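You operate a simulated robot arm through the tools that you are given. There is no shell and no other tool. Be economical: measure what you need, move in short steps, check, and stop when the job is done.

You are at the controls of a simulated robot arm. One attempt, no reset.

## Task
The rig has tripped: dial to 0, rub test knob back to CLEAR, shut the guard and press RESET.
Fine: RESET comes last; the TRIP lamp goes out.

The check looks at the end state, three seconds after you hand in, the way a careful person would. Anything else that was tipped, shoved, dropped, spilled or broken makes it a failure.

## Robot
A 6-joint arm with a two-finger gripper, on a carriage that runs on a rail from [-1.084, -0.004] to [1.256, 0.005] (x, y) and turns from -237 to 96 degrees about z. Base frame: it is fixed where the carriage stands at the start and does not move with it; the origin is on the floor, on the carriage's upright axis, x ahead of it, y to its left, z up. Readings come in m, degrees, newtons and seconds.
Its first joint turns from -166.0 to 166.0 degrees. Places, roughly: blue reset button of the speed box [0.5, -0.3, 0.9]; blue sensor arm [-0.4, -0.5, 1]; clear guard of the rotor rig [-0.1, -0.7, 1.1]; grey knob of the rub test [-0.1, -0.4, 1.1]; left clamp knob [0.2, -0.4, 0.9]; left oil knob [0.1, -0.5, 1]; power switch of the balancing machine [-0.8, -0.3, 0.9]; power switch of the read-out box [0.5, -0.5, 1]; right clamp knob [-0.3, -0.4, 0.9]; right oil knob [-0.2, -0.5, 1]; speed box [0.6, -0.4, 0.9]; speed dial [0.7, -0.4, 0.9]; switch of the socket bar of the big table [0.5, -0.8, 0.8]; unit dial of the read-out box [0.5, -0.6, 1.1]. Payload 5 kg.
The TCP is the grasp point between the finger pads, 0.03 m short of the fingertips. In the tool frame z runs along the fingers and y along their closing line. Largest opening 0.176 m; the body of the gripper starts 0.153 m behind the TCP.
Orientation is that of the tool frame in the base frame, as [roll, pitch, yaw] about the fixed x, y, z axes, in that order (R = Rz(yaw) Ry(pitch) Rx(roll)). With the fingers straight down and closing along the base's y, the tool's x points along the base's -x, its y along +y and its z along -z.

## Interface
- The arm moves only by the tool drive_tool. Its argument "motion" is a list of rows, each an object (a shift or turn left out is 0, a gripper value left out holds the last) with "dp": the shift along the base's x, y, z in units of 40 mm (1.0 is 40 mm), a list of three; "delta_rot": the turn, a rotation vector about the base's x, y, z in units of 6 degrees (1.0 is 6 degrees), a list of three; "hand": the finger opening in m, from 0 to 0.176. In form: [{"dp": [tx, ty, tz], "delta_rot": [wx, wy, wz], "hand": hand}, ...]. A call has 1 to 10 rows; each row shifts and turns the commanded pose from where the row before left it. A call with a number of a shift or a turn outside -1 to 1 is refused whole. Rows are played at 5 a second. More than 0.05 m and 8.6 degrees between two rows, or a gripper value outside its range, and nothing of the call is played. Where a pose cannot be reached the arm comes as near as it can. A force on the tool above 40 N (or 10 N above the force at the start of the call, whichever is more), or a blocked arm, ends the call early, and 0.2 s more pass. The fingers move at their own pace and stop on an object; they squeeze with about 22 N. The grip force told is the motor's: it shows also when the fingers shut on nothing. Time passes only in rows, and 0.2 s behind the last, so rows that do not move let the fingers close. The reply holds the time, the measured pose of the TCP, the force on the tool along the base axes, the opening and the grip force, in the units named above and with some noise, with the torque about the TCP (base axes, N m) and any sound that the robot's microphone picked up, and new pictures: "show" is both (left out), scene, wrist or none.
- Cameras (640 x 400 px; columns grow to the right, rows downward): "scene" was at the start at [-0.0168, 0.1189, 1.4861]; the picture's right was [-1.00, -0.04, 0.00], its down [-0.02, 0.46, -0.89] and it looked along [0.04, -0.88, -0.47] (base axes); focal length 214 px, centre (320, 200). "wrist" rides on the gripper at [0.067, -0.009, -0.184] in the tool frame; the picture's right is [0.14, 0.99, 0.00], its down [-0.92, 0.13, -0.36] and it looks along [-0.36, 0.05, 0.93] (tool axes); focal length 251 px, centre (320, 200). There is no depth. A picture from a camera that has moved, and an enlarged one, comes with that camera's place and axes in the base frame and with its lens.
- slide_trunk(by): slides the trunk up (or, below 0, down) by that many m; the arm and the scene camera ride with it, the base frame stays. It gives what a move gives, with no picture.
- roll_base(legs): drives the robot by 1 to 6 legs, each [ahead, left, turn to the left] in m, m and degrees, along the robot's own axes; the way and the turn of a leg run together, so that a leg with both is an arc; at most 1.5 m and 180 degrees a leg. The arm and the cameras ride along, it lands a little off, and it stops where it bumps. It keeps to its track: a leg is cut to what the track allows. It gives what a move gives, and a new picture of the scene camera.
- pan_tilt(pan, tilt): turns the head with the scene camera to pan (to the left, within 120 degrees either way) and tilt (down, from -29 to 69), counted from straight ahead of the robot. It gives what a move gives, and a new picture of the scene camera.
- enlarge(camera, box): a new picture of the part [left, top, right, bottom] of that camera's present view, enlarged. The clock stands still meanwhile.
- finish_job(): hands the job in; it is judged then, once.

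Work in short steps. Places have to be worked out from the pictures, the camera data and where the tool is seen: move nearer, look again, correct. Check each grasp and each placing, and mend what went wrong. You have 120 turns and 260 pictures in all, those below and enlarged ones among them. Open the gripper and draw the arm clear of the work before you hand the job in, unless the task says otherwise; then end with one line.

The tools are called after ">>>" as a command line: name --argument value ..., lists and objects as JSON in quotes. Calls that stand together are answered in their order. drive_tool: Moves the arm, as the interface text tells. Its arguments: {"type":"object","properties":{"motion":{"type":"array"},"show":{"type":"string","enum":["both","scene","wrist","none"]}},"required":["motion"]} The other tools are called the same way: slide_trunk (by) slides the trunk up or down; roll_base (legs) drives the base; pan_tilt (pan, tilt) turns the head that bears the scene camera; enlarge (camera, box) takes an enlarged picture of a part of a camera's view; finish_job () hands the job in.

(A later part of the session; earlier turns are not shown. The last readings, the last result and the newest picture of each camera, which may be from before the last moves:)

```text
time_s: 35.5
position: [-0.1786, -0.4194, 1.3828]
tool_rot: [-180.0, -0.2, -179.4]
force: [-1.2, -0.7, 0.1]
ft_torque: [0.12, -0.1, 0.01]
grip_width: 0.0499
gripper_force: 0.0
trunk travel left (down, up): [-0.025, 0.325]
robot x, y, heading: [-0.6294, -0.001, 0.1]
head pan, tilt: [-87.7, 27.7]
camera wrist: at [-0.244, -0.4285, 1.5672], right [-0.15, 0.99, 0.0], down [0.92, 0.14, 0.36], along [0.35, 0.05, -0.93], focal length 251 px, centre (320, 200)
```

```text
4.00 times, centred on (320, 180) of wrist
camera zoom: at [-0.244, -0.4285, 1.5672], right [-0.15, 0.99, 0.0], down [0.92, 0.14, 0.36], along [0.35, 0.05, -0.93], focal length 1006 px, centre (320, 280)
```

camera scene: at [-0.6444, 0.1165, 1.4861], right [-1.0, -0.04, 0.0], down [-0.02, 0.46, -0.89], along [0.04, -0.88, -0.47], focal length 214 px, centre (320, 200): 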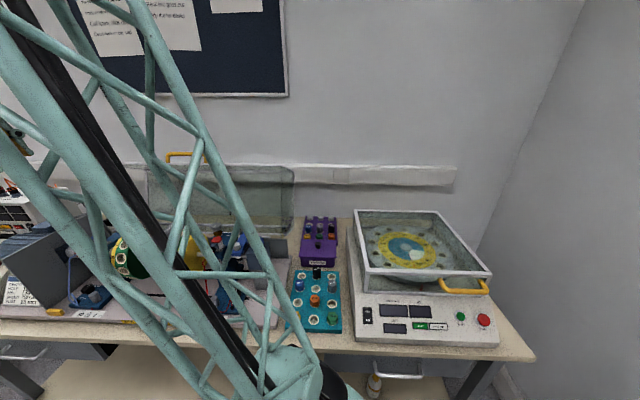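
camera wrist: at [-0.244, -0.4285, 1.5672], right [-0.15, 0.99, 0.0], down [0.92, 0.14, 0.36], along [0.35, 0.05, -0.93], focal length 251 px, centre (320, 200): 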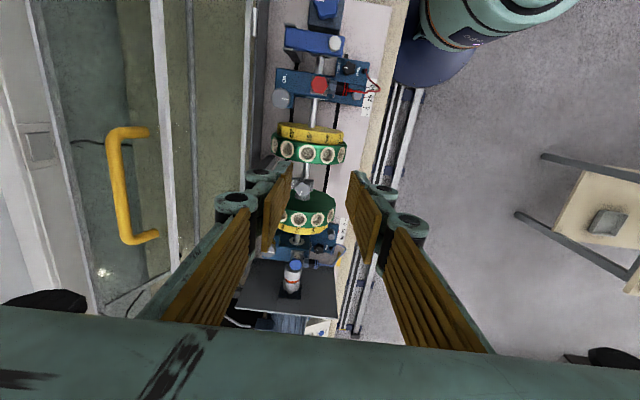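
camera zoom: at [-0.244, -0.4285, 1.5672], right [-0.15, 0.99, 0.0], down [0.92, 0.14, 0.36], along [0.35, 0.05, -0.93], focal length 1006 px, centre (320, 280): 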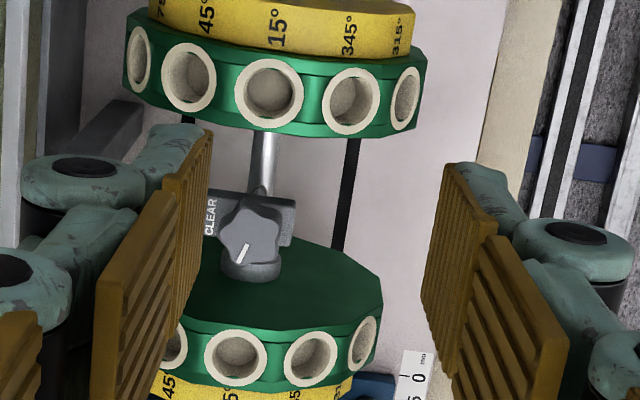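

The knob is at about [-0.072, -0.441, 1.06] with "CLEAR" printed on the rear side of the arm. I go closer with fingers wider for reading the marks.

>>> drive_tool --motion '[{"dp": [0.2, 0, -0.85], "hand": 0.11}, {"dp": [0.2, 0, -0.85]}, {"dp": [0.2, 0, -0.85]}, {"dp": [0.2, 0, -0.8]}, {"dp": [0, 0, 0]}]' --show "wrist"

>>> enlarge --camera "wrist" --box '[260, 130, 380, 205]'

```text
time_s: 36.7
position: [-0.1456, -0.4184, 1.25]
tool_rot: [-179.9, -0.3, -179.4]
force: [0.1, -0.4, -0.1]
ft_torque: [0.06, 0.11, 0.0]
grip_width: 0.1101
gripper_force: 0.1
trunk travel left (down, up): [-0.025, 0.325]
robot x, y, heading: [-0.6262, -0.0002, 0.0]
head pan, tilt: [-87.7, 27.7]
camera wrist: at [-0.2105, -0.4274, 1.4329], right [-0.15, 0.99, 0.0], down [0.92, 0.14, 0.36], along [0.35, 0.05, -0.93], focal length 251 px, centre (320, 200)
```

wrist: 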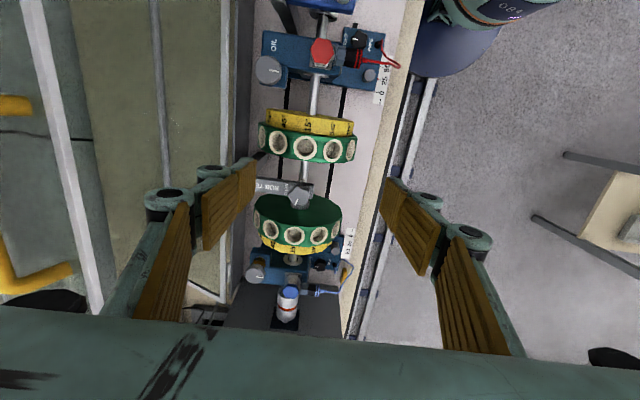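

```text
5.33 times, centred on (320, 168) of wrist
camera zoom: at [-0.2105, -0.4274, 1.4329], right [-0.15, 0.99, 0.0], down [0.92, 0.14, 0.36], along [0.35, 0.05, -0.93], focal length 1341 px, centre (320, 373)
```

zoom: 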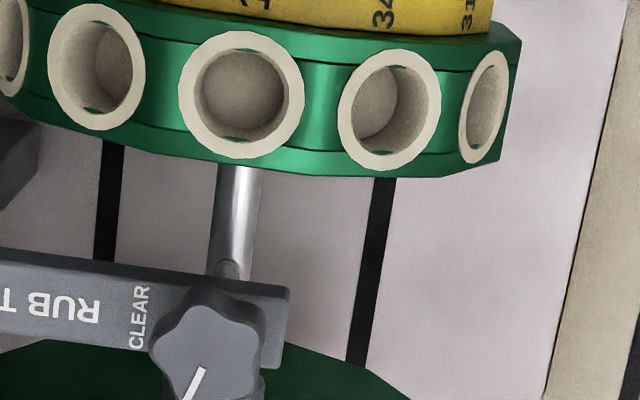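

I crop around the knob itself.

>>> enlarge --camera "wrist" --box '[250, 165, 330, 215]'

```text
8.00 times, centred on (290, 190) of wrist
camera zoom: at [-0.2105, -0.4274, 1.4329], right [-0.15, 0.99, 0.0], down [0.92, 0.14, 0.36], along [0.35, 0.05, -0.93], focal length 2012 px, centre (560, 280)
```

zoom: 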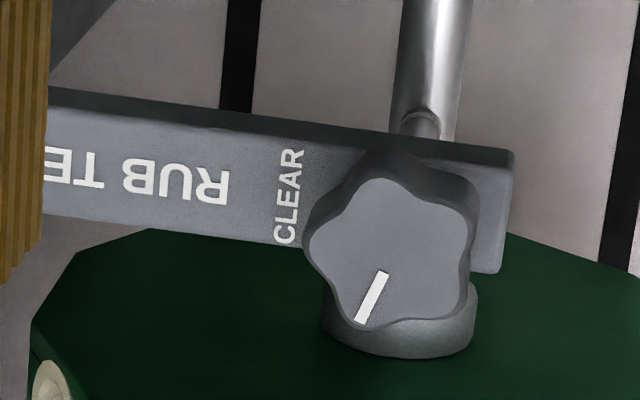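

The mark points mostly along +x (about -13°), while CLEAR lies along -y, so it needs about 77° clockwise. I check the knob's shape from the scene camera too.

>>> enlarge --camera "scene" --box '[100, 190, 240, 290]'

```text
4.00 times, centred on (170, 240) of scene
camera zoom: at [-0.6441, 0.1162, 1.4861], right [-1.0, -0.04, 0.0], down [-0.02, 0.46, -0.89], along [0.04, -0.88, -0.47], focal length 858 px, centre (920, 40)
```

zoom: 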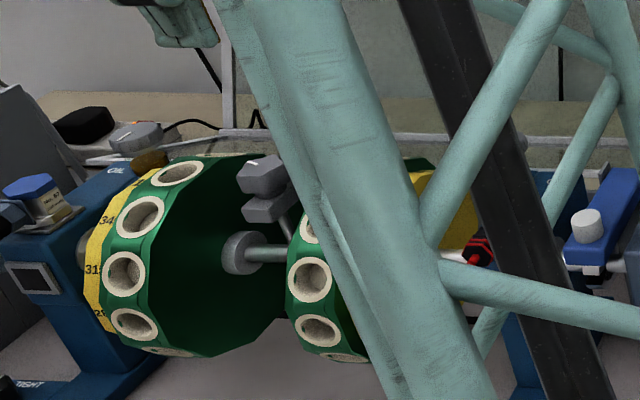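

That shows the knob stands on top of the arm end with a vertical axis; the "collar" was a disc hub. I move over the knob to z 1.12 with a 0.055 opening and look.

>>> drive_tool --motion '[{"dp": [0.6, -0.19, -0.8], "hand": 0.06}, {"dp": [0.6, -0.19, -0.8]}, {"dp": [0.6, -0.19, -0.8]}, {"dp": [0.02, 0, -0.8]}, {"dp": [0, 0, 0]}]' --show "wrist"

>>> enlarge --camera "wrist" --box '[240, 110, 400, 210]'

```text
time_s: 37.9
position: [-0.0755, -0.4406, 1.1214]
tool_rot: [-180.0, -0.3, -179.5]
force: [0.4, -0.1, 0.1]
ft_torque: [0.06, 0.03, 0.0]
grip_width: 0.0598
gripper_force: 0.0
trunk travel left (down, up): [-0.025, 0.325]
robot x, y, heading: [-0.6268, -0.0028, 0.0]
head pan, tilt: [-87.7, 27.7]
camera wrist: at [-0.1399, -0.4494, 1.3054], right [-0.15, 0.99, 0.0], down [0.92, 0.14, 0.36], along [0.35, 0.05, -0.93], focal length 251 px, centre (320, 200)
```

wrist: 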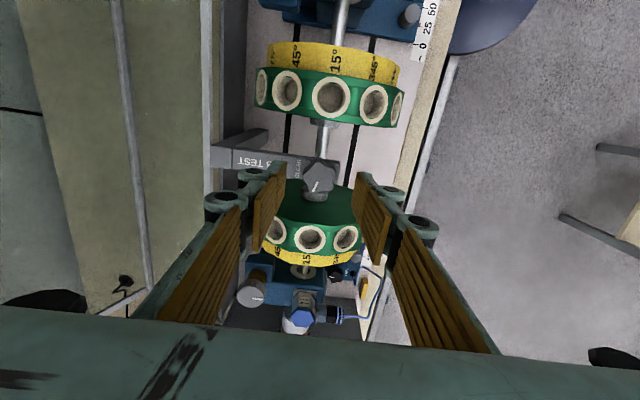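

```text
4.00 times, centred on (320, 160) of wrist
camera zoom: at [-0.1399, -0.4494, 1.3054], right [-0.15, 0.99, 0.0], down [0.92, 0.14, 0.36], along [0.35, 0.05, -0.93], focal length 1006 px, centre (320, 360)
```

zoom: 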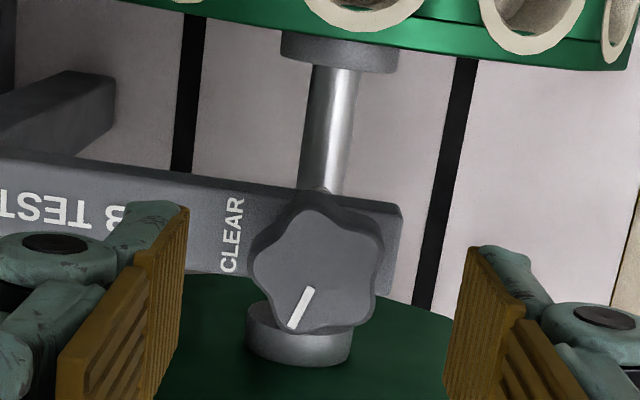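

The knob is centred between the fingers. I descend to TCP z≈1.077 and close on it.

>>> drive_tool --motion '[{"dp": [0.1, 0, -0.55]}, {"dp": [0, 0, -0.55]}, {"dp": [0, 0, 0], "hand": 0.0}, {"dp": [0, 0, 0]}, {"dp": [0, 0, 0]}]' --show "wrist"

>>> enlarge --camera "wrist" --box '[240, 110, 400, 210]'

```text
time_s: 39.1
position: [-0.0707, -0.4406, 1.0784]
tool_rot: [-180.0, -0.3, -179.4]
force: [0.4, 0.2, -7.6]
ft_torque: [0.05, -0.19, 0.0]
grip_width: 0.0332
gripper_force: 44.7
trunk travel left (down, up): [-0.025, 0.325]
robot x, y, heading: [-0.6274, -0.0003, 0.3]
head pan, tilt: [-87.7, 27.7]
camera wrist: at [-0.1355, -0.4496, 1.2629], right [-0.15, 0.99, 0.0], down [0.92, 0.14, 0.36], along [0.35, 0.05, -0.93], focal length 251 px, centre (320, 200)
```

wrist: 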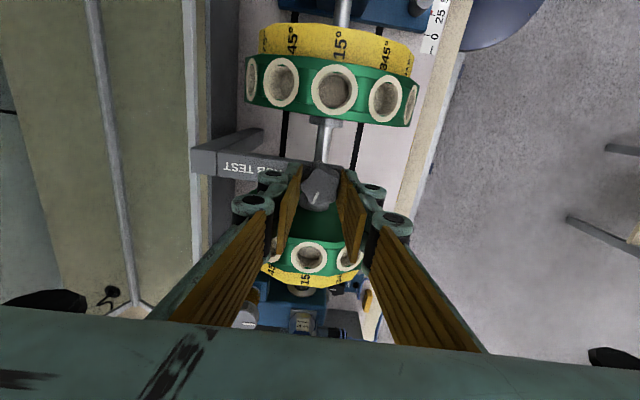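

```text
4.00 times, centred on (320, 160) of wrist
camera zoom: at [-0.1355, -0.4496, 1.2629], right [-0.15, 0.99, 0.0], down [0.92, 0.14, 0.36], along [0.35, 0.05, -0.93], focal length 1006 px, centre (320, 360)
```

zoom: 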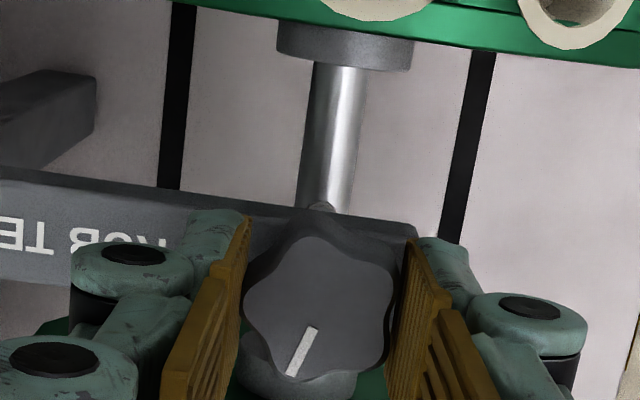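

Gripped at 33 mm with little side load. I turn clockwise 36° and look.

>>> drive_tool --motion '[{"delta_rot": [0, 0, -1]}, {"delta_rot": [0, 0, -1]}, {"delta_rot": [0, 0, -1]}, {"delta_rot": [0, 0, -1]}, {"delta_rot": [0, 0, -1]}, {"delta_rot": [0, 0, -1]}, {"dp": [0, 0, 0]}]' --show "wrist"

>>> enlarge --camera "wrist" --box '[240, 110, 400, 210]'

```text
time_s: 40.7
position: [-0.0704, -0.4416, 1.0792]
tool_rot: [-179.9, -0.2, 144.5]
force: [0.6, 1.4, 0.4]
ft_torque: [-0.02, -0.08, 0.43]
grip_width: 0.0337
gripper_force: 45.1
trunk travel left (down, up): [-0.025, 0.325]
robot x, y, heading: [-0.6285, -0.002, -0.1]
head pan, tilt: [-87.7, 27.7]
camera wrist: at [-0.1283, -0.4102, 1.2631], right [0.46, 0.89, 0.0], down [0.83, -0.43, 0.36], along [0.32, -0.17, -0.93], focal length 251 px, centre (320, 200)
```

wrist: 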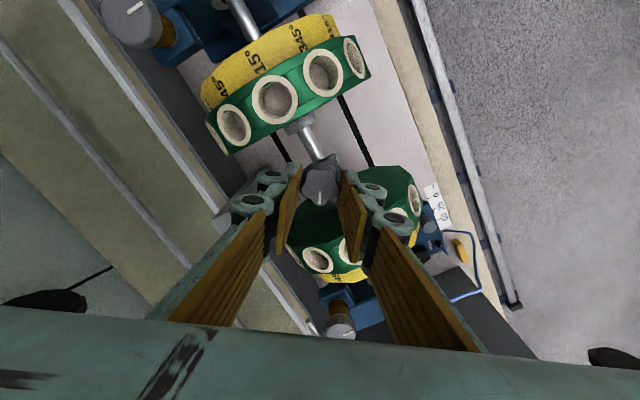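

```text
4.00 times, centred on (320, 160) of wrist
camera zoom: at [-0.1283, -0.4102, 1.2631], right [0.46, 0.89, 0.0], down [0.83, -0.43, 0.36], along [0.32, -0.17, -0.93], focal length 1006 px, centre (320, 360)
```

zoom: 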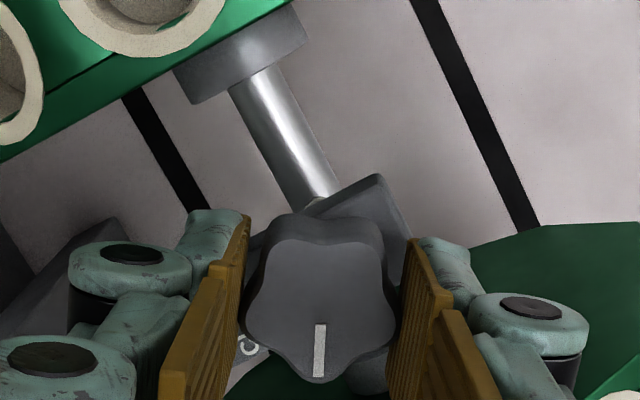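

The knob turned only part of the way (the fingers slipped into the lobes). I turn 24° more to see whether it now follows.

>>> drive_tool --motion '[{"delta_rot": [0, 0, -0.7]}, {"delta_rot": [0, 0, -0.7]}, {"delta_rot": [0, 0, -0.7]}, {"delta_rot": [0, 0, -0.7]}, {"delta_rot": [0, 0, -0.7]}, {"delta_rot": [0, 0, -0.7]}, {"dp": [0, 0, 0]}]' --show "wrist"

>>> enlarge --camera "wrist" --box '[240, 110, 400, 210]'

```text
time_s: 42.3
position: [-0.0714, -0.4417, 1.0781]
tool_rot: [-179.8, -0.4, 119.3]
force: [-4.5, -3.4, -6.1]
ft_torque: [-0.27, 0.02, 0.58]
grip_width: 0.0336
gripper_force: 45.5
trunk travel left (down, up): [-0.025, 0.325]
robot x, y, heading: [-0.6256, -0.0037, 0.3]
head pan, tilt: [-87.7, 27.7]
camera wrist: at [-0.1101, -0.3889, 1.2629], right [0.8, 0.61, 0.0], down [0.57, -0.74, 0.36], along [0.22, -0.28, -0.93], focal length 251 px, centre (320, 200)
```

wrist: 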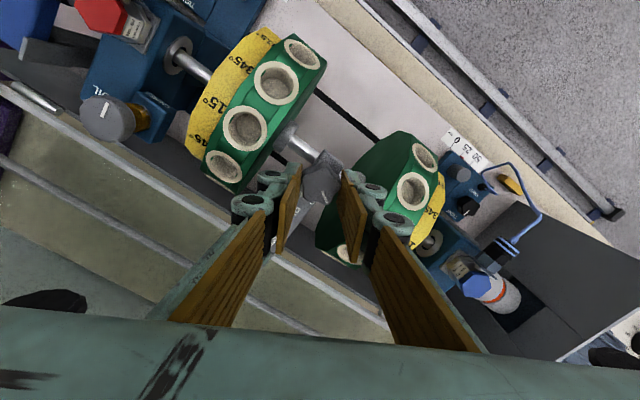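

```text
4.00 times, centred on (320, 160) of wrist
camera zoom: at [-0.1101, -0.3889, 1.2629], right [0.8, 0.61, 0.0], down [0.57, -0.74, 0.36], along [0.22, -0.28, -0.93], focal length 1006 px, centre (320, 360)
```

zoom: 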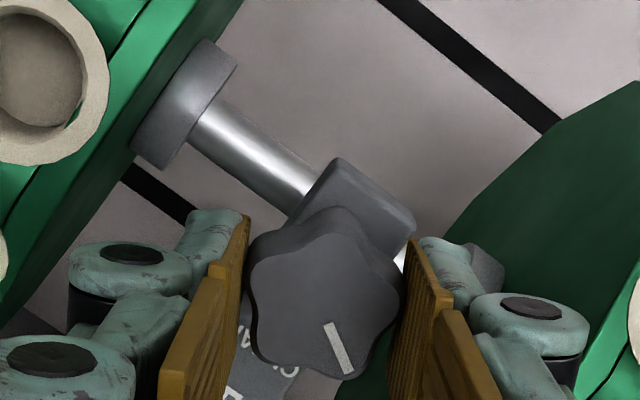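

The mark is at about -31° and the fingers slip at 0.58 N·m in this direction. I test the other sense by 18° to learn whether the knob is free or blocked.

>>> drive_tool --motion '[{"delta_rot": [0, 0, 0.75]}, {"delta_rot": [0, 0, 0.75]}, {"delta_rot": [0, 0, 0.75]}, {"delta_rot": [0, 0, 0.75]}, {"dp": [0, 0, 0]}]' --show "none"

>>> enlarge --camera "wrist" --box '[240, 110, 400, 210]'

```text
time_s: 43.5
position: [-0.0703, -0.4415, 1.0781]
tool_rot: [-180.0, -0.2, 137.5]
force: [-1.9, 0.8, -5.0]
ft_torque: [0.14, 0.06, 0.0]
grip_width: 0.0336
gripper_force: 44.8
trunk travel left (down, up): [-0.025, 0.325]
robot x, y, heading: [-0.6309, -0.0049, 0.4]
head pan, tilt: [-87.7, 27.7]
```

```text
4.00 times, centred on (320, 160) of wrist
camera zoom: at [-0.1242, -0.4035, 1.2628], right [0.57, 0.82, 0.0], down [0.77, -0.53, 0.36], along [0.29, -0.2, -0.93], focal length 1006 px, centre (320, 360)
```

zoom: 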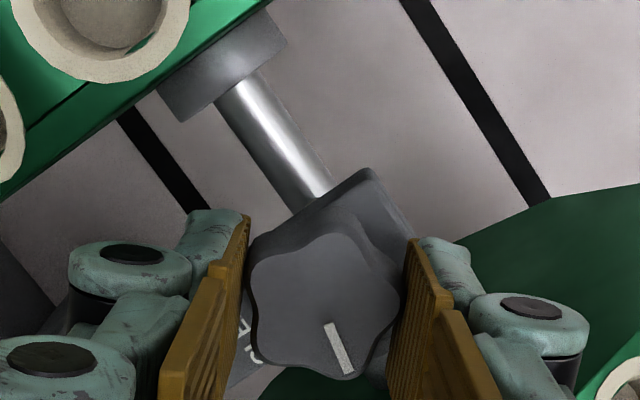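

Turned back, the knob followed freely and the torque fell to zero: clockwise is a stop, so it must be unscrewed counter-clockwise (~285°) to reach CLEAR. I turn counter-clockwise 48°.

>>> drive_tool --motion '[{"delta_rot": [0, 0, 1]}, {"delta_rot": [0, 0, 1]}, {"delta_rot": [0, 0, 1]}, {"delta_rot": [0, 0, 1]}, {"delta_rot": [0, 0, 1]}, {"delta_rot": [0, 0, 1]}, {"delta_rot": [0, 0, 1]}, {"delta_rot": [0, 0, 1]}, {"dp": [0, 0, 0]}]' --show "none"

>>> enlarge --camera "wrist" --box '[240, 110, 400, 210]'

```text
time_s: 45.5
position: [-0.0697, -0.4403, 1.0791]
tool_rot: [-179.9, -0.3, -174.5]
force: [5.0, 24.7, -7.1]
ft_torque: [0.72, -0.25, -0.05]
grip_width: 0.0338
gripper_force: 45.5
trunk travel left (down, up): [-0.025, 0.325]
robot x, y, heading: [-0.6288, -0.0009, 0.4]
head pan, tilt: [-87.7, 27.7]
```

```text
4.00 times, centred on (320, 160) of wrist
camera zoom: at [-0.1334, -0.455, 1.2629], right [-0.23, 0.97, 0.0], down [0.91, 0.22, 0.36], along [0.35, 0.08, -0.93], focal length 1006 px, centre (320, 360)
```

zoom: 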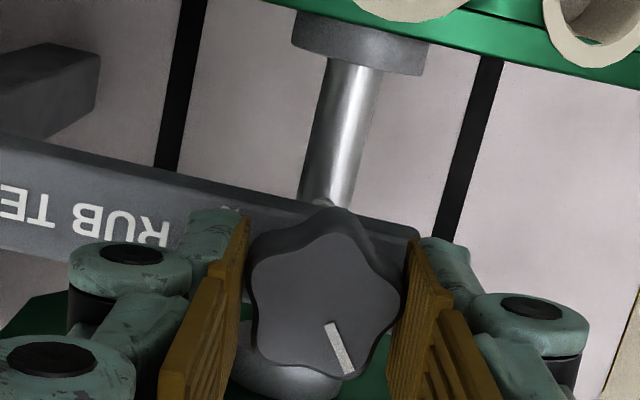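

It follows freely. I continue counter-clockwise by 54° with a small side correction.

>>> drive_tool --motion '[{"dp": [0.01, 0.035, 0]}, {"delta_rot": [0, 0, 1]}, {"delta_rot": [0, 0, 1]}, {"delta_rot": [0, 0, 1]}, {"delta_rot": [0, 0, 1]}, {"delta_rot": [0, 0, 1]}, {"delta_rot": [0, 0, 1]}, {"delta_rot": [0, 0, 1]}, {"delta_rot": [0, 0, 1]}, {"delta_rot": [0, 0, 1]}]' --show "none"

>>> enlarge --camera "wrist" --box '[240, 110, 400, 210]'

```text
time_s: 47.6
position: [-0.0702, -0.4395, 1.0781]
tool_rot: [179.9, -0.2, -123.2]
force: [-0.8, 8.3, 5.0]
ft_torque: [0.73, -0.16, -0.04]
grip_width: 0.034
gripper_force: 44.7
trunk travel left (down, up): [-0.025, 0.325]
robot x, y, heading: [-0.6286, -0.0033, 0.7]
head pan, tilt: [-87.7, 27.7]
stopped in row 10: the force on the tool passed its limit at 40 N (the readings are from after the stop); the commanded pose is now the measured one
```

```text
4.00 times, centred on (320, 160) of wrist
camera zoom: at [-0.0979, -0.4986, 1.2628], right [-0.9, 0.43, 0.0], down [0.4, 0.84, 0.36], along [0.15, 0.33, -0.93], focal length 1006 px, centre (320, 360)
```

zoom: 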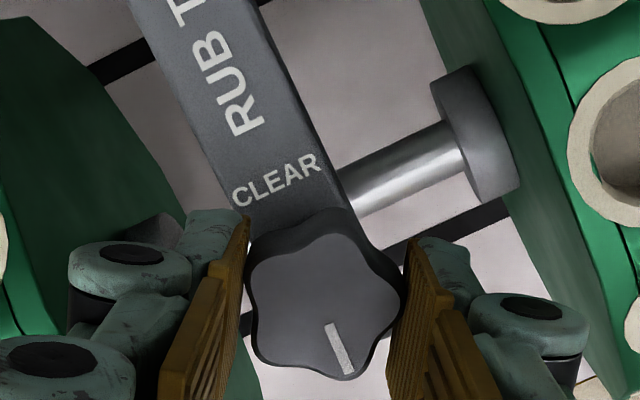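

It still follows; the mark is at about +86°. I continue in shorter strokes.

>>> drive_tool --motion '[{"delta_rot": [0, 0, 1]}, {"delta_rot": [0, 0, 1]}, {"delta_rot": [0, 0, 1]}, {"delta_rot": [0, 0, 1]}, {"delta_rot": [0, 0, 1]}, {"dp": [0, 0, 0]}]' --show "none"

```text
time_s: 49.0
position: [-0.0715, -0.4377, 1.0789]
tool_rot: [180.0, -0.3, -93.2]
force: [-12.1, 24.1, 9.1]
ft_torque: [0.77, 0.36, -0.02]
grip_width: 0.0337
gripper_force: 44.8
trunk travel left (down, up): [-0.025, 0.325]
robot x, y, heading: [-0.6294, -0.0007, 0.2]
head pan, tilt: [-87.7, 27.7]
```

Side load grows from off-centre grip. I open and re-close to relax it, then continue turning.

>>> drive_tool --motion '[{"dp": [0, 0, 0], "hand": 0.05}, {"dp": [0, 0, 0]}, {"dp": [0, -0.05, 0], "hand": 0.0}, {"dp": [0, 0, 0]}, {"dp": [0, 0, 0]}, {"delta_rot": [0, 0, 1]}, {"delta_rot": [0, 0, 1]}, {"delta_rot": [0, 0, 1]}, {"delta_rot": [0, 0, 1]}, {"delta_rot": [0, 0, 1]}]' --show "none"

>>> enlarge --camera "wrist" --box '[240, 110, 400, 210]'

```text
time_s: 51.2
position: [-0.0714, -0.4409, 1.078]
tool_rot: [179.8, -0.2, -63.2]
force: [-17.8, 17.6, -18.2]
ft_torque: [0.95, 0.36, -0.02]
grip_width: 0.0338
gripper_force: 45.1
trunk travel left (down, up): [-0.025, 0.325]
robot x, y, heading: [-0.6261, -0.0031, 0.1]
head pan, tilt: [-87.7, 27.7]
```

```text
4.00 times, centred on (320, 160) of wrist
camera zoom: at [-0.0319, -0.4955, 1.262], right [-0.82, -0.57, 0.0], down [-0.53, 0.77, 0.36], along [-0.21, 0.29, -0.93], focal length 1006 px, centre (320, 360)
```

zoom: 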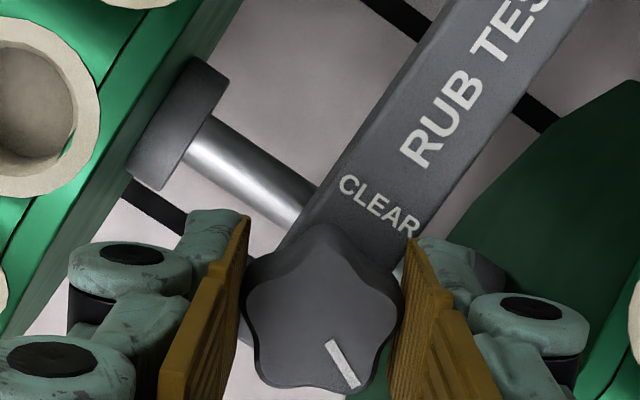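

The mark is at ~150°, 120° to go. I turn 54° more, near the wrist limit.

>>> drive_tool --motion '[{"dp": [-0.02, 0.02, 0]}, {"delta_rot": [0, 0, 1]}, {"delta_rot": [0, 0, 1]}, {"delta_rot": [0, 0, 1]}, {"delta_rot": [0, 0, 1]}, {"delta_rot": [0, 0, 1]}, {"delta_rot": [0, 0, 1]}, {"delta_rot": [0, 0, 1]}, {"delta_rot": [0, 0, 1]}, {"delta_rot": [0, 0, 1]}]' --show "none"

>>> enlarge --camera "wrist" --box '[240, 110, 400, 210]'

```text
time_s: 52.4
position: [-0.0715, -0.4403, 1.078]
tool_rot: [179.0, -0.5, -45.8]
force: [-3.0, -7.0, -5.0]
ft_torque: [-0.56, 0.11, 0.0]
grip_width: 0.0333
gripper_force: 44.9
out of reach, approached as far as the arm can: row 4, 5
trunk travel left (down, up): [-0.025, 0.325]
robot x, y, heading: [-0.63, -0.0003, -0.1]
head pan, tilt: [-87.7, 27.7]
stopped in row 5: the force on the tool passed its limit at 55 N (the readings are from after the stop); the commanded pose is now the measured one
```

```text
4.00 times, centred on (320, 160) of wrist
camera zoom: at [-0.0153, -0.4785, 1.2623], right [-0.61, -0.79, 0.02], down [-0.73, 0.58, 0.36], along [-0.29, 0.21, -0.93], focal length 1006 px, centre (320, 360)
```

zoom: 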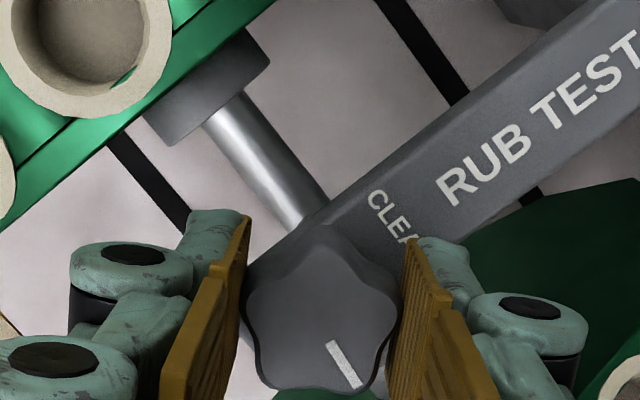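

The wrist limit came at yaw -46°, mark at ~168°. I release, rise 50 mm, and turn the tool back 144°.

>>> drive_tool --motion '[{"dp": [0, 0, 0], "hand": 0.06}, {"dp": [0, 0, 0]}, {"dp": [0, 0, 0.6]}, {"dp": [0, 0, 0.6]}, {"delta_rot": [0, 0, -1]}, {"delta_rot": [0, 0, -1]}, {"delta_rot": [0, 0, -1]}, {"delta_rot": [0, 0, -1]}, {"delta_rot": [0, 0, -1]}, {"delta_rot": [0, 0, -1]}]' --show "none"

>>> drive_tool --motion '[{"delta_rot": [0, 0, -1]}, {"delta_rot": [0, 0, -1]}, {"delta_rot": [0, 0, -1]}, {"delta_rot": [0, 0, -1]}, {"delta_rot": [0, 0, -1]}, {"delta_rot": [0, 0, -1]}, {"delta_rot": [0, 0, -1]}, {"delta_rot": [0, 0, -1]}, {"delta_rot": [0, 0, -1]}, {"delta_rot": [0, 0, -1]}]' --show "none"

>>> drive_tool --motion '[{"delta_rot": [0, 0, -1]}, {"delta_rot": [0, 0, -1]}, {"delta_rot": [0, 0, -1]}, {"delta_rot": [0, 0, -1]}, {"delta_rot": [0, 0, -1]}, {"delta_rot": [0, 0, -1]}, {"delta_rot": [0, 0, -1]}, {"delta_rot": [0, 0, -1]}, {"dp": [0, 0, 0]}]' --show "wrist"

>>> enlarge --camera "wrist" --box '[240, 110, 400, 210]'

```text
time_s: 54.6
position: [-0.0696, -0.4387, 1.1253]
tool_rot: [178.9, -0.5, -81.8]
force: [-0.3, 0.1, 0.0]
ft_torque: [-0.03, 0.0, -0.02]
grip_width: 0.0601
gripper_force: 0.0
trunk travel left (down, up): [-0.025, 0.325]
robot x, y, heading: [-0.6285, -0.0027, -0.2]
head pan, tilt: [-87.7, 27.7]
```

```text
time_s: 56.8
position: [-0.068, -0.4396, 1.1266]
tool_rot: [178.9, -0.6, -141.9]
force: [0.3, -0.8, 0.1]
ft_torque: [0.05, 0.04, 0.03]
grip_width: 0.0601
gripper_force: 0.0
trunk travel left (down, up): [-0.025, 0.325]
robot x, y, heading: [-0.627, -0.0037, -0.1]
head pan, tilt: [-87.7, 27.7]
```

```text
time_s: 58.8
position: [-0.0698, -0.439, 1.1269]
tool_rot: [178.9, -0.5, 170.1]
force: [-0.1, -0.4, -0.6]
ft_torque: [0.01, 0.0, 0.02]
grip_width: 0.0598
gripper_force: 0.0
trunk travel left (down, up): [-0.025, 0.325]
robot x, y, heading: [-0.6242, -0.002, 0.3]
head pan, tilt: [-87.7, 27.7]
camera wrist: at [-0.1353, -0.4405, 1.3103], right [0.03, 1.0, 0.02], down [0.93, -0.04, 0.36], along [0.36, 0.01, -0.93], focal length 251 px, centre (320, 200)
```

wrist: 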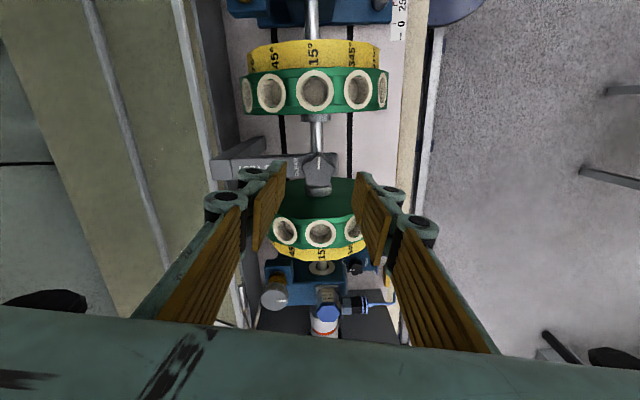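

```text
4.00 times, centred on (320, 160) of wrist
camera zoom: at [-0.1353, -0.4405, 1.3103], right [0.03, 1.0, 0.02], down [0.93, -0.04, 0.36], along [0.36, 0.01, -0.93], focal length 1006 px, centre (320, 360)
```

zoom: 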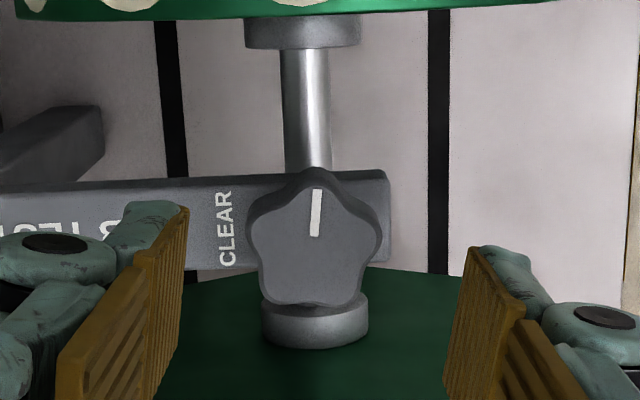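

The mark now points to -x, and CLEAR is a quarter turn counter-clockwise. I descend, grip, and turn 48°.

>>> drive_tool --motion '[{"dp": [0, 0, -0.61]}, {"dp": [0, -0.03, -0.61]}, {"dp": [0, 0, 0], "hand": 0.0}, {"dp": [0, 0, 0]}, {"dp": [0, 0, 0]}, {"delta_rot": [0, 0, 1]}, {"delta_rot": [0, 0, 1]}, {"delta_rot": [0, 0, 1]}, {"delta_rot": [0, 0, 1]}, {"delta_rot": [0, 0, 1]}]' --show "none"

>>> drive_tool --motion '[{"delta_rot": [0, 0, 1]}, {"delta_rot": [0, 0, 1]}, {"delta_rot": [0, 0, 1]}, {"delta_rot": [0, 0, 1]}, {"delta_rot": [0, 0, 1]}, {"delta_rot": [0, 0, 1]}, {"delta_rot": [0, 0, 1]}]' --show "none"

>>> enlarge --camera "wrist" --box '[240, 110, 400, 210]'

```text
time_s: 61.0
position: [-0.0685, -0.4395, 1.0775]
tool_rot: [179.0, -0.4, -159.6]
force: [17.7, -4.4, 5.4]
ft_torque: [-0.03, -0.72, 0.0]
grip_width: 0.0336
gripper_force: 45.4
trunk travel left (down, up): [-0.025, 0.325]
robot x, y, heading: [-0.6269, -0.0024, 0.3]
head pan, tilt: [-87.7, 27.7]
```

```text
time_s: 62.6
position: [-0.071, -0.4373, 1.0764]
tool_rot: [178.9, -0.5, -117.6]
force: [7.5, 27.3, 8.1]
ft_torque: [0.7, -1.17, -0.01]
grip_width: 0.0338
gripper_force: 44.6
trunk travel left (down, up): [-0.025, 0.325]
robot x, y, heading: [-0.6279, -0.0042, 0.1]
head pan, tilt: [-87.7, 27.7]
```

```text
4.00 times, centred on (320, 160) of wrist
camera zoom: at [-0.088, -0.5009, 1.2618], right [-0.94, 0.34, 0.02], down [0.32, 0.88, 0.36], along [0.1, 0.34, -0.93], focal length 1006 px, centre (320, 360)
```

zoom: 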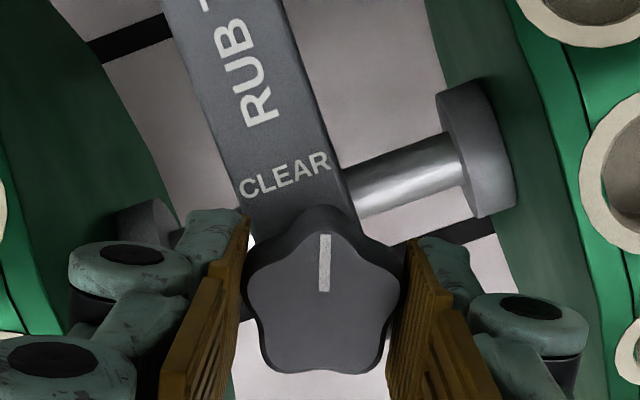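

Following well; the mark is at about 247° and CLEAR at 270°. I relieve side load and turn 22° more.

>>> drive_tool --motion '[{"dp": [0.01, 0.035, 0]}, {"delta_rot": [0, 0, 1]}, {"delta_rot": [0, 0, 1]}, {"delta_rot": [0, 0, 1]}, {"delta_rot": [0, 0, 0.7]}, {"dp": [0, 0, 0]}]' --show "none"

>>> enlarge --camera "wrist" --box '[240, 110, 400, 210]'

```text
time_s: 64.0
position: [-0.0723, -0.4386, 1.0778]
tool_rot: [178.9, -0.5, -95.6]
force: [-23.1, 7.8, -3.6]
ft_torque: [0.23, 0.67, -0.79]
grip_width: 0.0337
gripper_force: 45.2
trunk travel left (down, up): [-0.025, 0.325]
robot x, y, heading: [-0.629, -0.0034, -0.1]
head pan, tilt: [-87.7, 27.7]
```

```text
4.00 times, centred on (320, 160) of wrist
camera zoom: at [-0.0639, -0.5042, 1.2617], right [-1.0, -0.04, 0.02], down [-0.03, 0.93, 0.36], along [-0.03, 0.36, -0.93], focal length 1006 px, centre (320, 360)
```

zoom: 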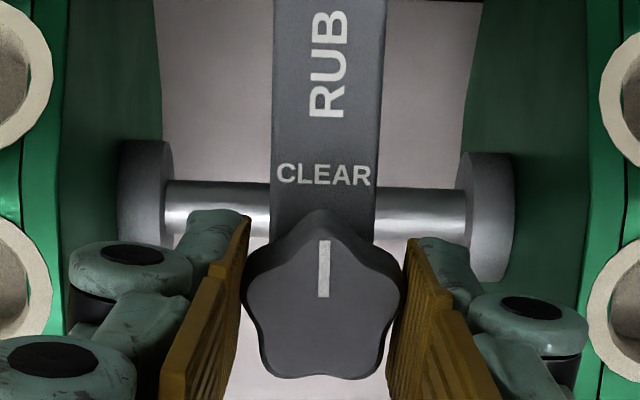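

The mark points at CLEAR, with torque rising as at a stop. I release and rise, then check.

>>> drive_tool --motion '[{"dp": [0, 0, 0], "hand": 0.06}, {"dp": [0, 0, 0]}, {"dp": [0, 0, 0.7]}, {"dp": [0, 0, 0.7]}, {"dp": [0, 0, 0.8]}, {"dp": [0, 0, 0]}]' --show "wrist"

>>> enlarge --camera "wrist" --box '[240, 110, 400, 210]'

```text
time_s: 65.4
position: [-0.0693, -0.4367, 1.1659]
tool_rot: [179.0, -0.4, -95.7]
force: [0.3, 0.4, 1.0]
ft_torque: [-0.05, -0.01, -0.02]
grip_width: 0.06
gripper_force: 0.0
trunk travel left (down, up): [-0.025, 0.325]
robot x, y, heading: [-0.631, -0.002, -0.0]
head pan, tilt: [-87.7, 27.7]
camera wrist: at [-0.0624, -0.5034, 1.3499], right [-1.0, -0.04, 0.02], down [-0.03, 0.93, 0.36], along [-0.03, 0.36, -0.93], focal length 251 px, centre (320, 200)
```

wrist: 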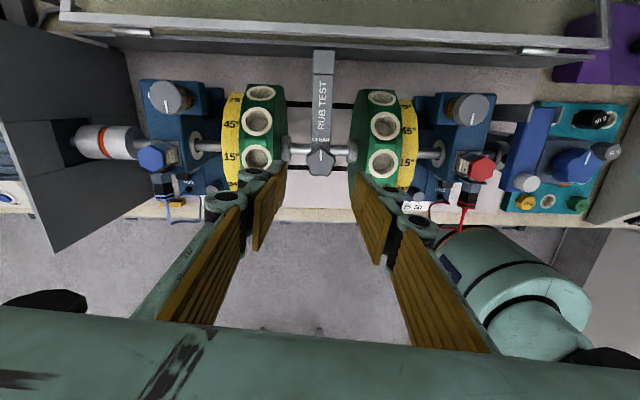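

```text
4.00 times, centred on (320, 160) of wrist
camera zoom: at [-0.0624, -0.5034, 1.3499], right [-1.0, -0.04, 0.02], down [-0.03, 0.93, 0.36], along [-0.03, 0.36, -0.93], focal length 1006 px, centre (320, 360)
```

zoom: 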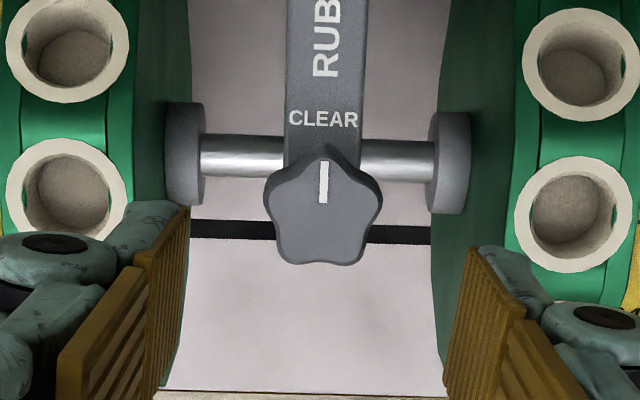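

CLEAR is set. Now the guard: I raise the tool and turn it so the wrist camera looks toward the guard from the side.

>>> drive_tool --motion '[{"dp": [0, 0.3, 1], "delta_rot": [0, 0, -1]}, {"dp": [0, 0.3, 1], "delta_rot": [0, 0, -1]}, {"dp": [0, 0.3, 1], "delta_rot": [0, 0, -1]}, {"dp": [0, 0.3, 1], "delta_rot": [0, 0, -1]}, {"dp": [0, 0.3, 1], "delta_rot": [0, 0, -1]}, {"dp": [0, 0.3, 1], "delta_rot": [0, 0, -1]}, {"dp": [-0.5, 0.3, 1], "delta_rot": [0, 0, -1]}, {"dp": [-0.5, 0.3, 1], "delta_rot": [0, 0, -1]}, {"dp": [-0.5, 0.3, 0], "delta_rot": [0, 0, -1]}, {"dp": [-0.5, 0.3, 0], "delta_rot": [0, 0, -1]}]'

```text
time_s: 67.6
position: [-0.15, -0.318, 1.4855]
tool_rot: [179.0, -0.4, -155.7]
force: [0.5, -1.0, -0.5]
ft_torque: [0.06, 0.0, 0.01]
grip_width: 0.06
gripper_force: 0.2
trunk travel left (down, up): [-0.025, 0.325]
robot x, y, heading: [-0.6267, 0.0001, -0.1]
head pan, tilt: [-87.7, 27.7]
camera scene: at [-0.6444, 0.1163, 1.4861], right [-1.0, -0.04, 0.0], down [-0.02, 0.46, -0.89], along [0.04, -0.88, -0.47], focal length 214 px, centre (320, 200)
camera wrist: at [-0.2028, -0.3555, 1.6701], right [-0.53, 0.85, 0.02], down [0.79, 0.49, 0.36], along [0.29, 0.21, -0.93], focal length 251 px, centre (320, 200)
```

scene: 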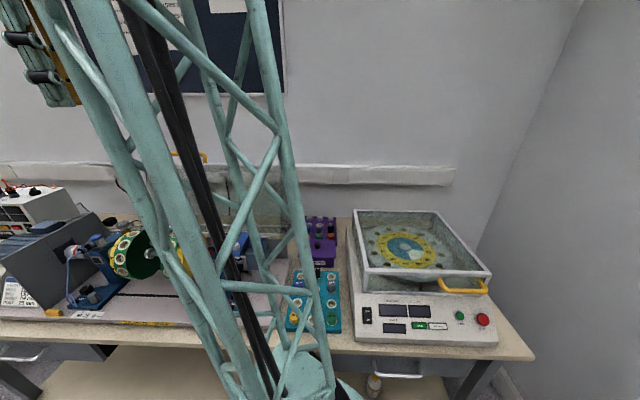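
wrist: 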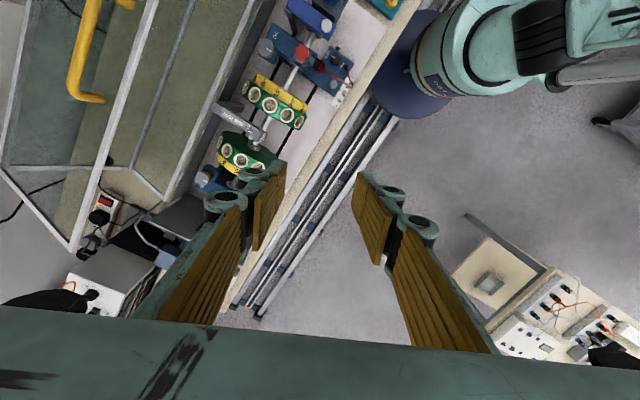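

I turn the tool to yaw ≈ 90° so the wrist camera looks toward the guard.

>>> drive_tool --motion '[{"delta_rot": [0, 0, -1.4], "dp": [0.2, 0.2, 0]}]' --show "none"

>>> drive_tool --motion '[{"delta_rot": [0, 0, -1], "dp": [0.1, 0.2, 0]}, {"delta_rot": [0, 0, -1], "dp": [0.1, 0.2, 0]}, {"delta_rot": [0, 0, -1], "dp": [0.1, 0.2, 0]}, {"delta_rot": [0, 0, -1], "dp": [0.1, 0.2, 0]}, {"delta_rot": [0, 0, -1], "dp": [0.1, 0.2, 0]}, {"delta_rot": [0, 0, -1], "dp": [0.1, 0, 0]}, {"delta_rot": [0, 0, -1], "dp": [0.1, 0, 0]}, {"delta_rot": [0, 0, -1], "dp": [0.1, 0, 0]}, {"delta_rot": [0, 0, -1], "dp": [0.1, 0, 0]}, {"delta_rot": [0, 0, -1], "dp": [0.1, 0, 0]}]' --show "none"

>>> drive_tool --motion '[{"delta_rot": [0, 0, -1]}, {"delta_rot": [0, 0, -1]}, {"delta_rot": [0, 0, -1]}, {"delta_rot": [0, 0, -1]}, {"delta_rot": [0, 0, -1]}, {"delta_rot": [0, 0, -1]}, {"delta_rot": [0, 0, -1]}, {"delta_rot": [0, 0, -1]}, {"delta_rot": [0, 0, -1]}, {"dp": [0, 0, 0]}]' --show "wrist"

```text
refused: -1.4 is not a number from -1 to 1
```

```text
time_s: 69.8
position: [-0.1099, -0.2793, 1.4846]
tool_rot: [178.9, -0.4, 144.3]
force: [0.2, 0.5, -0.1]
ft_torque: [-0.03, -0.03, 0.0]
grip_width: 0.0599
gripper_force: 0.0
trunk travel left (down, up): [-0.025, 0.325]
robot x, y, heading: [-0.6274, -0.0007, -0.1]
head pan, tilt: [-87.7, 27.7]
```

```text
time_s: 72.0
position: [-0.1094, -0.2795, 1.4842]
tool_rot: [178.9, -0.5, 90.3]
force: [-0.3, -1.2, -0.4]
ft_torque: [-0.01, 0.01, -0.01]
grip_width: 0.0599
gripper_force: 0.2
trunk travel left (down, up): [-0.025, 0.325]
robot x, y, heading: [-0.6289, -0.0036, 0.0]
head pan, tilt: [-87.7, 27.7]
camera wrist: at [-0.1216, -0.214, 1.6693], right [0.99, 0.14, 0.02], down [0.13, -0.93, 0.36], along [0.07, -0.35, -0.93], focal length 251 px, centre (320, 200)
```

wrist: 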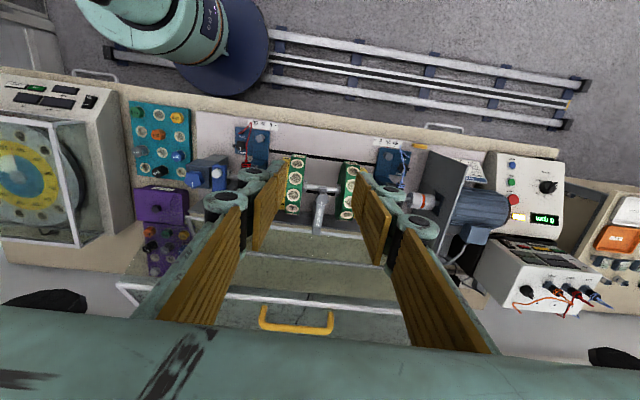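

I open the fingers to clear the view of the guard and handle.

>>> drive_tool --motion '[{"dp": [0, 0, 0], "hand": 0.176}, {"dp": [0, 0, 0]}, {"dp": [0, 0, 0]}, {"dp": [0, 0, 0]}]' --show "none"

>>> enlarge --camera "wrist" --box '[120, 150, 480, 375]'

```text
time_s: 73.0
position: [-0.11, -0.2795, 1.4852]
tool_rot: [178.9, -0.5, 90.5]
force: [0.1, 0.9, 0.6]
ft_torque: [0.0, 0.02, 0.03]
grip_width: 0.176
gripper_force: 0.1
trunk travel left (down, up): [-0.025, 0.325]
robot x, y, heading: [-0.6268, -0.0048, -0.0]
head pan, tilt: [-87.7, 27.7]
```

```text
1.78 times, centred on (300, 262) of wrist
camera zoom: at [-0.1216, -0.214, 1.6692], right [0.99, 0.15, 0.02], down [0.13, -0.93, 0.36], along [0.07, -0.35, -0.93], focal length 447 px, centre (356, 89)
```

zoom: 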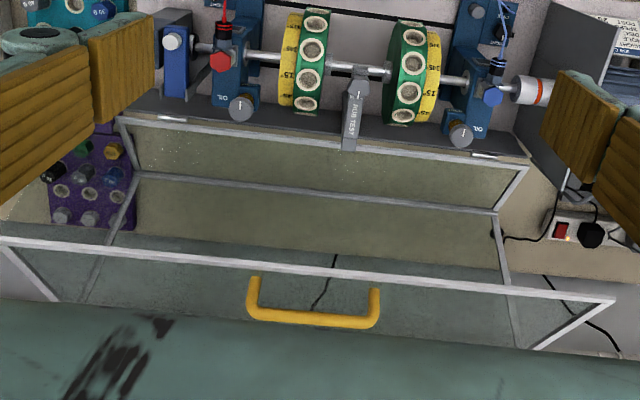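

The guard is a box swung back about its rear bottom hinge; the handle bar triangulates to about [-0.10, -0.69, 1.25], ~0.165 m long. I look at its profile from the scene camera.

>>> enlarge --camera "scene" --box '[120, 130, 280, 230]'

>>> enlarge --camera "wrist" --box '[230, 290, 370, 377]'

```text
4.00 times, centred on (200, 180) of scene
camera zoom: at [-0.6444, 0.1166, 1.4861], right [-1.0, -0.04, 0.0], down [-0.02, 0.46, -0.89], along [0.04, -0.88, -0.47], focal length 858 px, centre (800, 280)
```

zoom: 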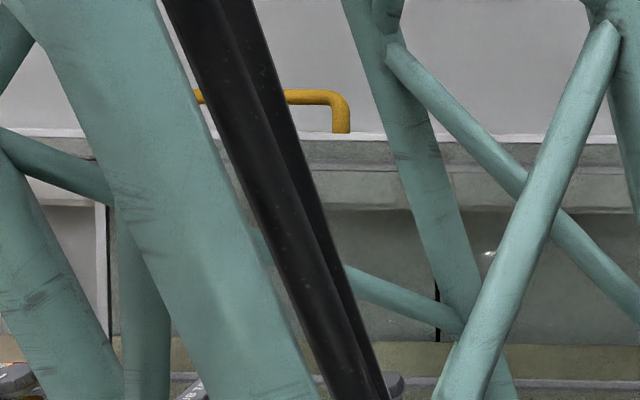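

```text
4.57 times, centred on (300, 334) of wrist
camera zoom: at [-0.1216, -0.214, 1.6692], right [0.99, 0.15, 0.02], down [0.13, -0.93, 0.36], along [0.07, -0.35, -0.93], focal length 1149 px, centre (411, -410)
```

zoom: 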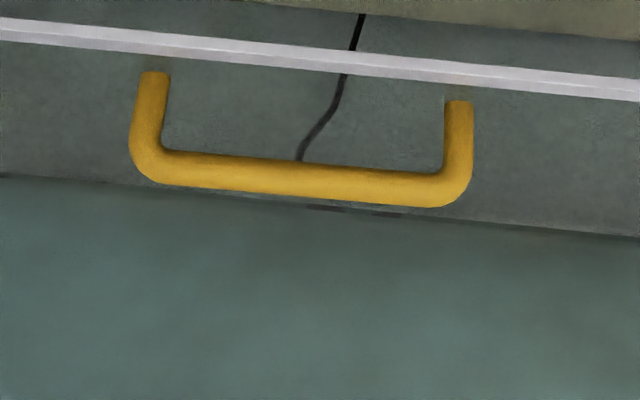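

The guard leans back past vertical, hinged near [y -0.61, z 0.92]; the handle must swing forward about 95–105° about that axis. I turn the tool back to close along y and bring it above the handle.

>>> drive_tool --motion '[{"delta_rot": [0, 0, 1], "hand": 0.08}, {"delta_rot": [0, 0, 1]}, {"delta_rot": [0, 0, 1]}, {"delta_rot": [0, 0, 1]}, {"delta_rot": [0, 0, 1]}, {"delta_rot": [0, 0, 1], "dp": [0, -0.5, 0]}, {"delta_rot": [0, 0, 1], "dp": [0, -0.5, 0]}, {"delta_rot": [0, 0, 1], "dp": [0, -0.5, 0]}, {"delta_rot": [0, 0, 1], "dp": [0, -0.5, 0]}, {"delta_rot": [0, 0, 1], "dp": [0, -0.5, 0]}]' --show "none"

>>> drive_tool --motion '[{"delta_rot": [0, 0, 1], "dp": [0, -0.9, 0]}, {"delta_rot": [0, 0, 1], "dp": [0, -0.9, 0]}, {"delta_rot": [0, 0, 1], "dp": [0, -0.9, 0]}, {"delta_rot": [0, 0, 1], "dp": [0, -0.9, 0]}, {"delta_rot": [0, 0, 1], "dp": [0, -0.9, 0]}, {"dp": [0.1, -0.9, 0]}, {"dp": [0.1, -0.9, 0]}, {"dp": [0.1, -0.9, 0]}, {"dp": [0, 0, 0]}]' --show "wrist"

>>> enlarge --camera "wrist" --box '[180, 50, 420, 200]'

```text
time_s: 75.2
position: [-0.1092, -0.3801, 1.4839]
tool_rot: [178.9, -0.5, 150.4]
force: [1.2, -0.2, -0.2]
ft_torque: [-0.08, 0.01, 0.01]
grip_width: 0.0799
gripper_force: 0.1
trunk travel left (down, up): [-0.025, 0.325]
robot x, y, heading: [-0.6277, -0.0029, 0.1]
head pan, tilt: [-87.7, 27.7]
```

```text
time_s: 77.2
position: [-0.1081, -0.6542, 1.4649]
tool_rot: [179.1, -0.4, -179.7]
force: [-0.2, -2.0, -1.7]
ft_torque: [0.25, 0.04, 0.0]
grip_width: 0.0799
gripper_force: 0.0
out of reach, approached as far as the arm can: row 7, 8
trunk travel left (down, up): [-0.025, 0.325]
robot x, y, heading: [-0.6265, -0.0012, -0.2]
head pan, tilt: [-87.7, 27.7]
camera wrist: at [-0.1726, -0.6669, 1.6494], right [-0.14, 0.99, 0.02], down [0.92, 0.13, 0.36], along [0.35, 0.07, -0.93], focal length 251 px, centre (320, 200)
```

wrist: 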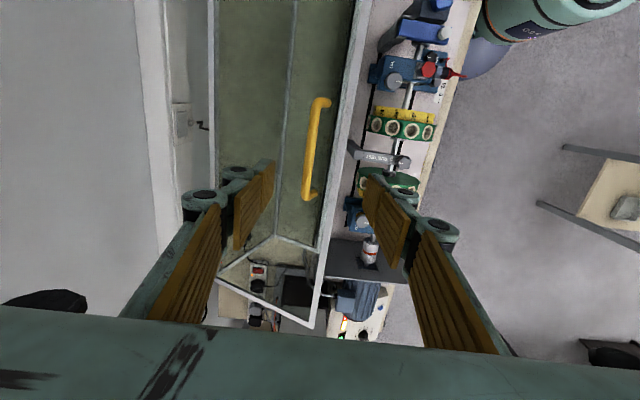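

```text
2.67 times, centred on (300, 125) of wrist
camera zoom: at [-0.1726, -0.6669, 1.6494], right [-0.14, 0.99, 0.02], down [0.92, 0.13, 0.36], along [0.35, 0.07, -0.93], focal length 670 px, centre (373, 400)
```

zoom: 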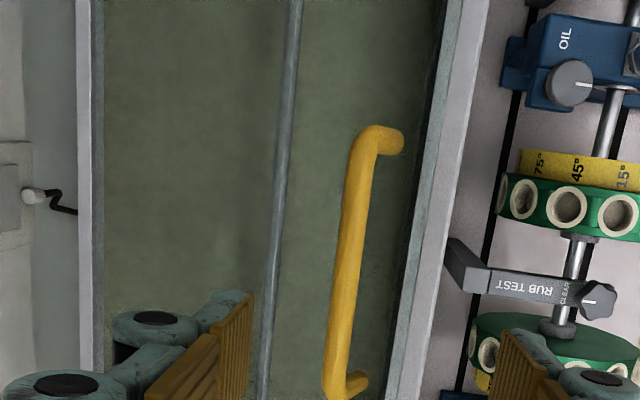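

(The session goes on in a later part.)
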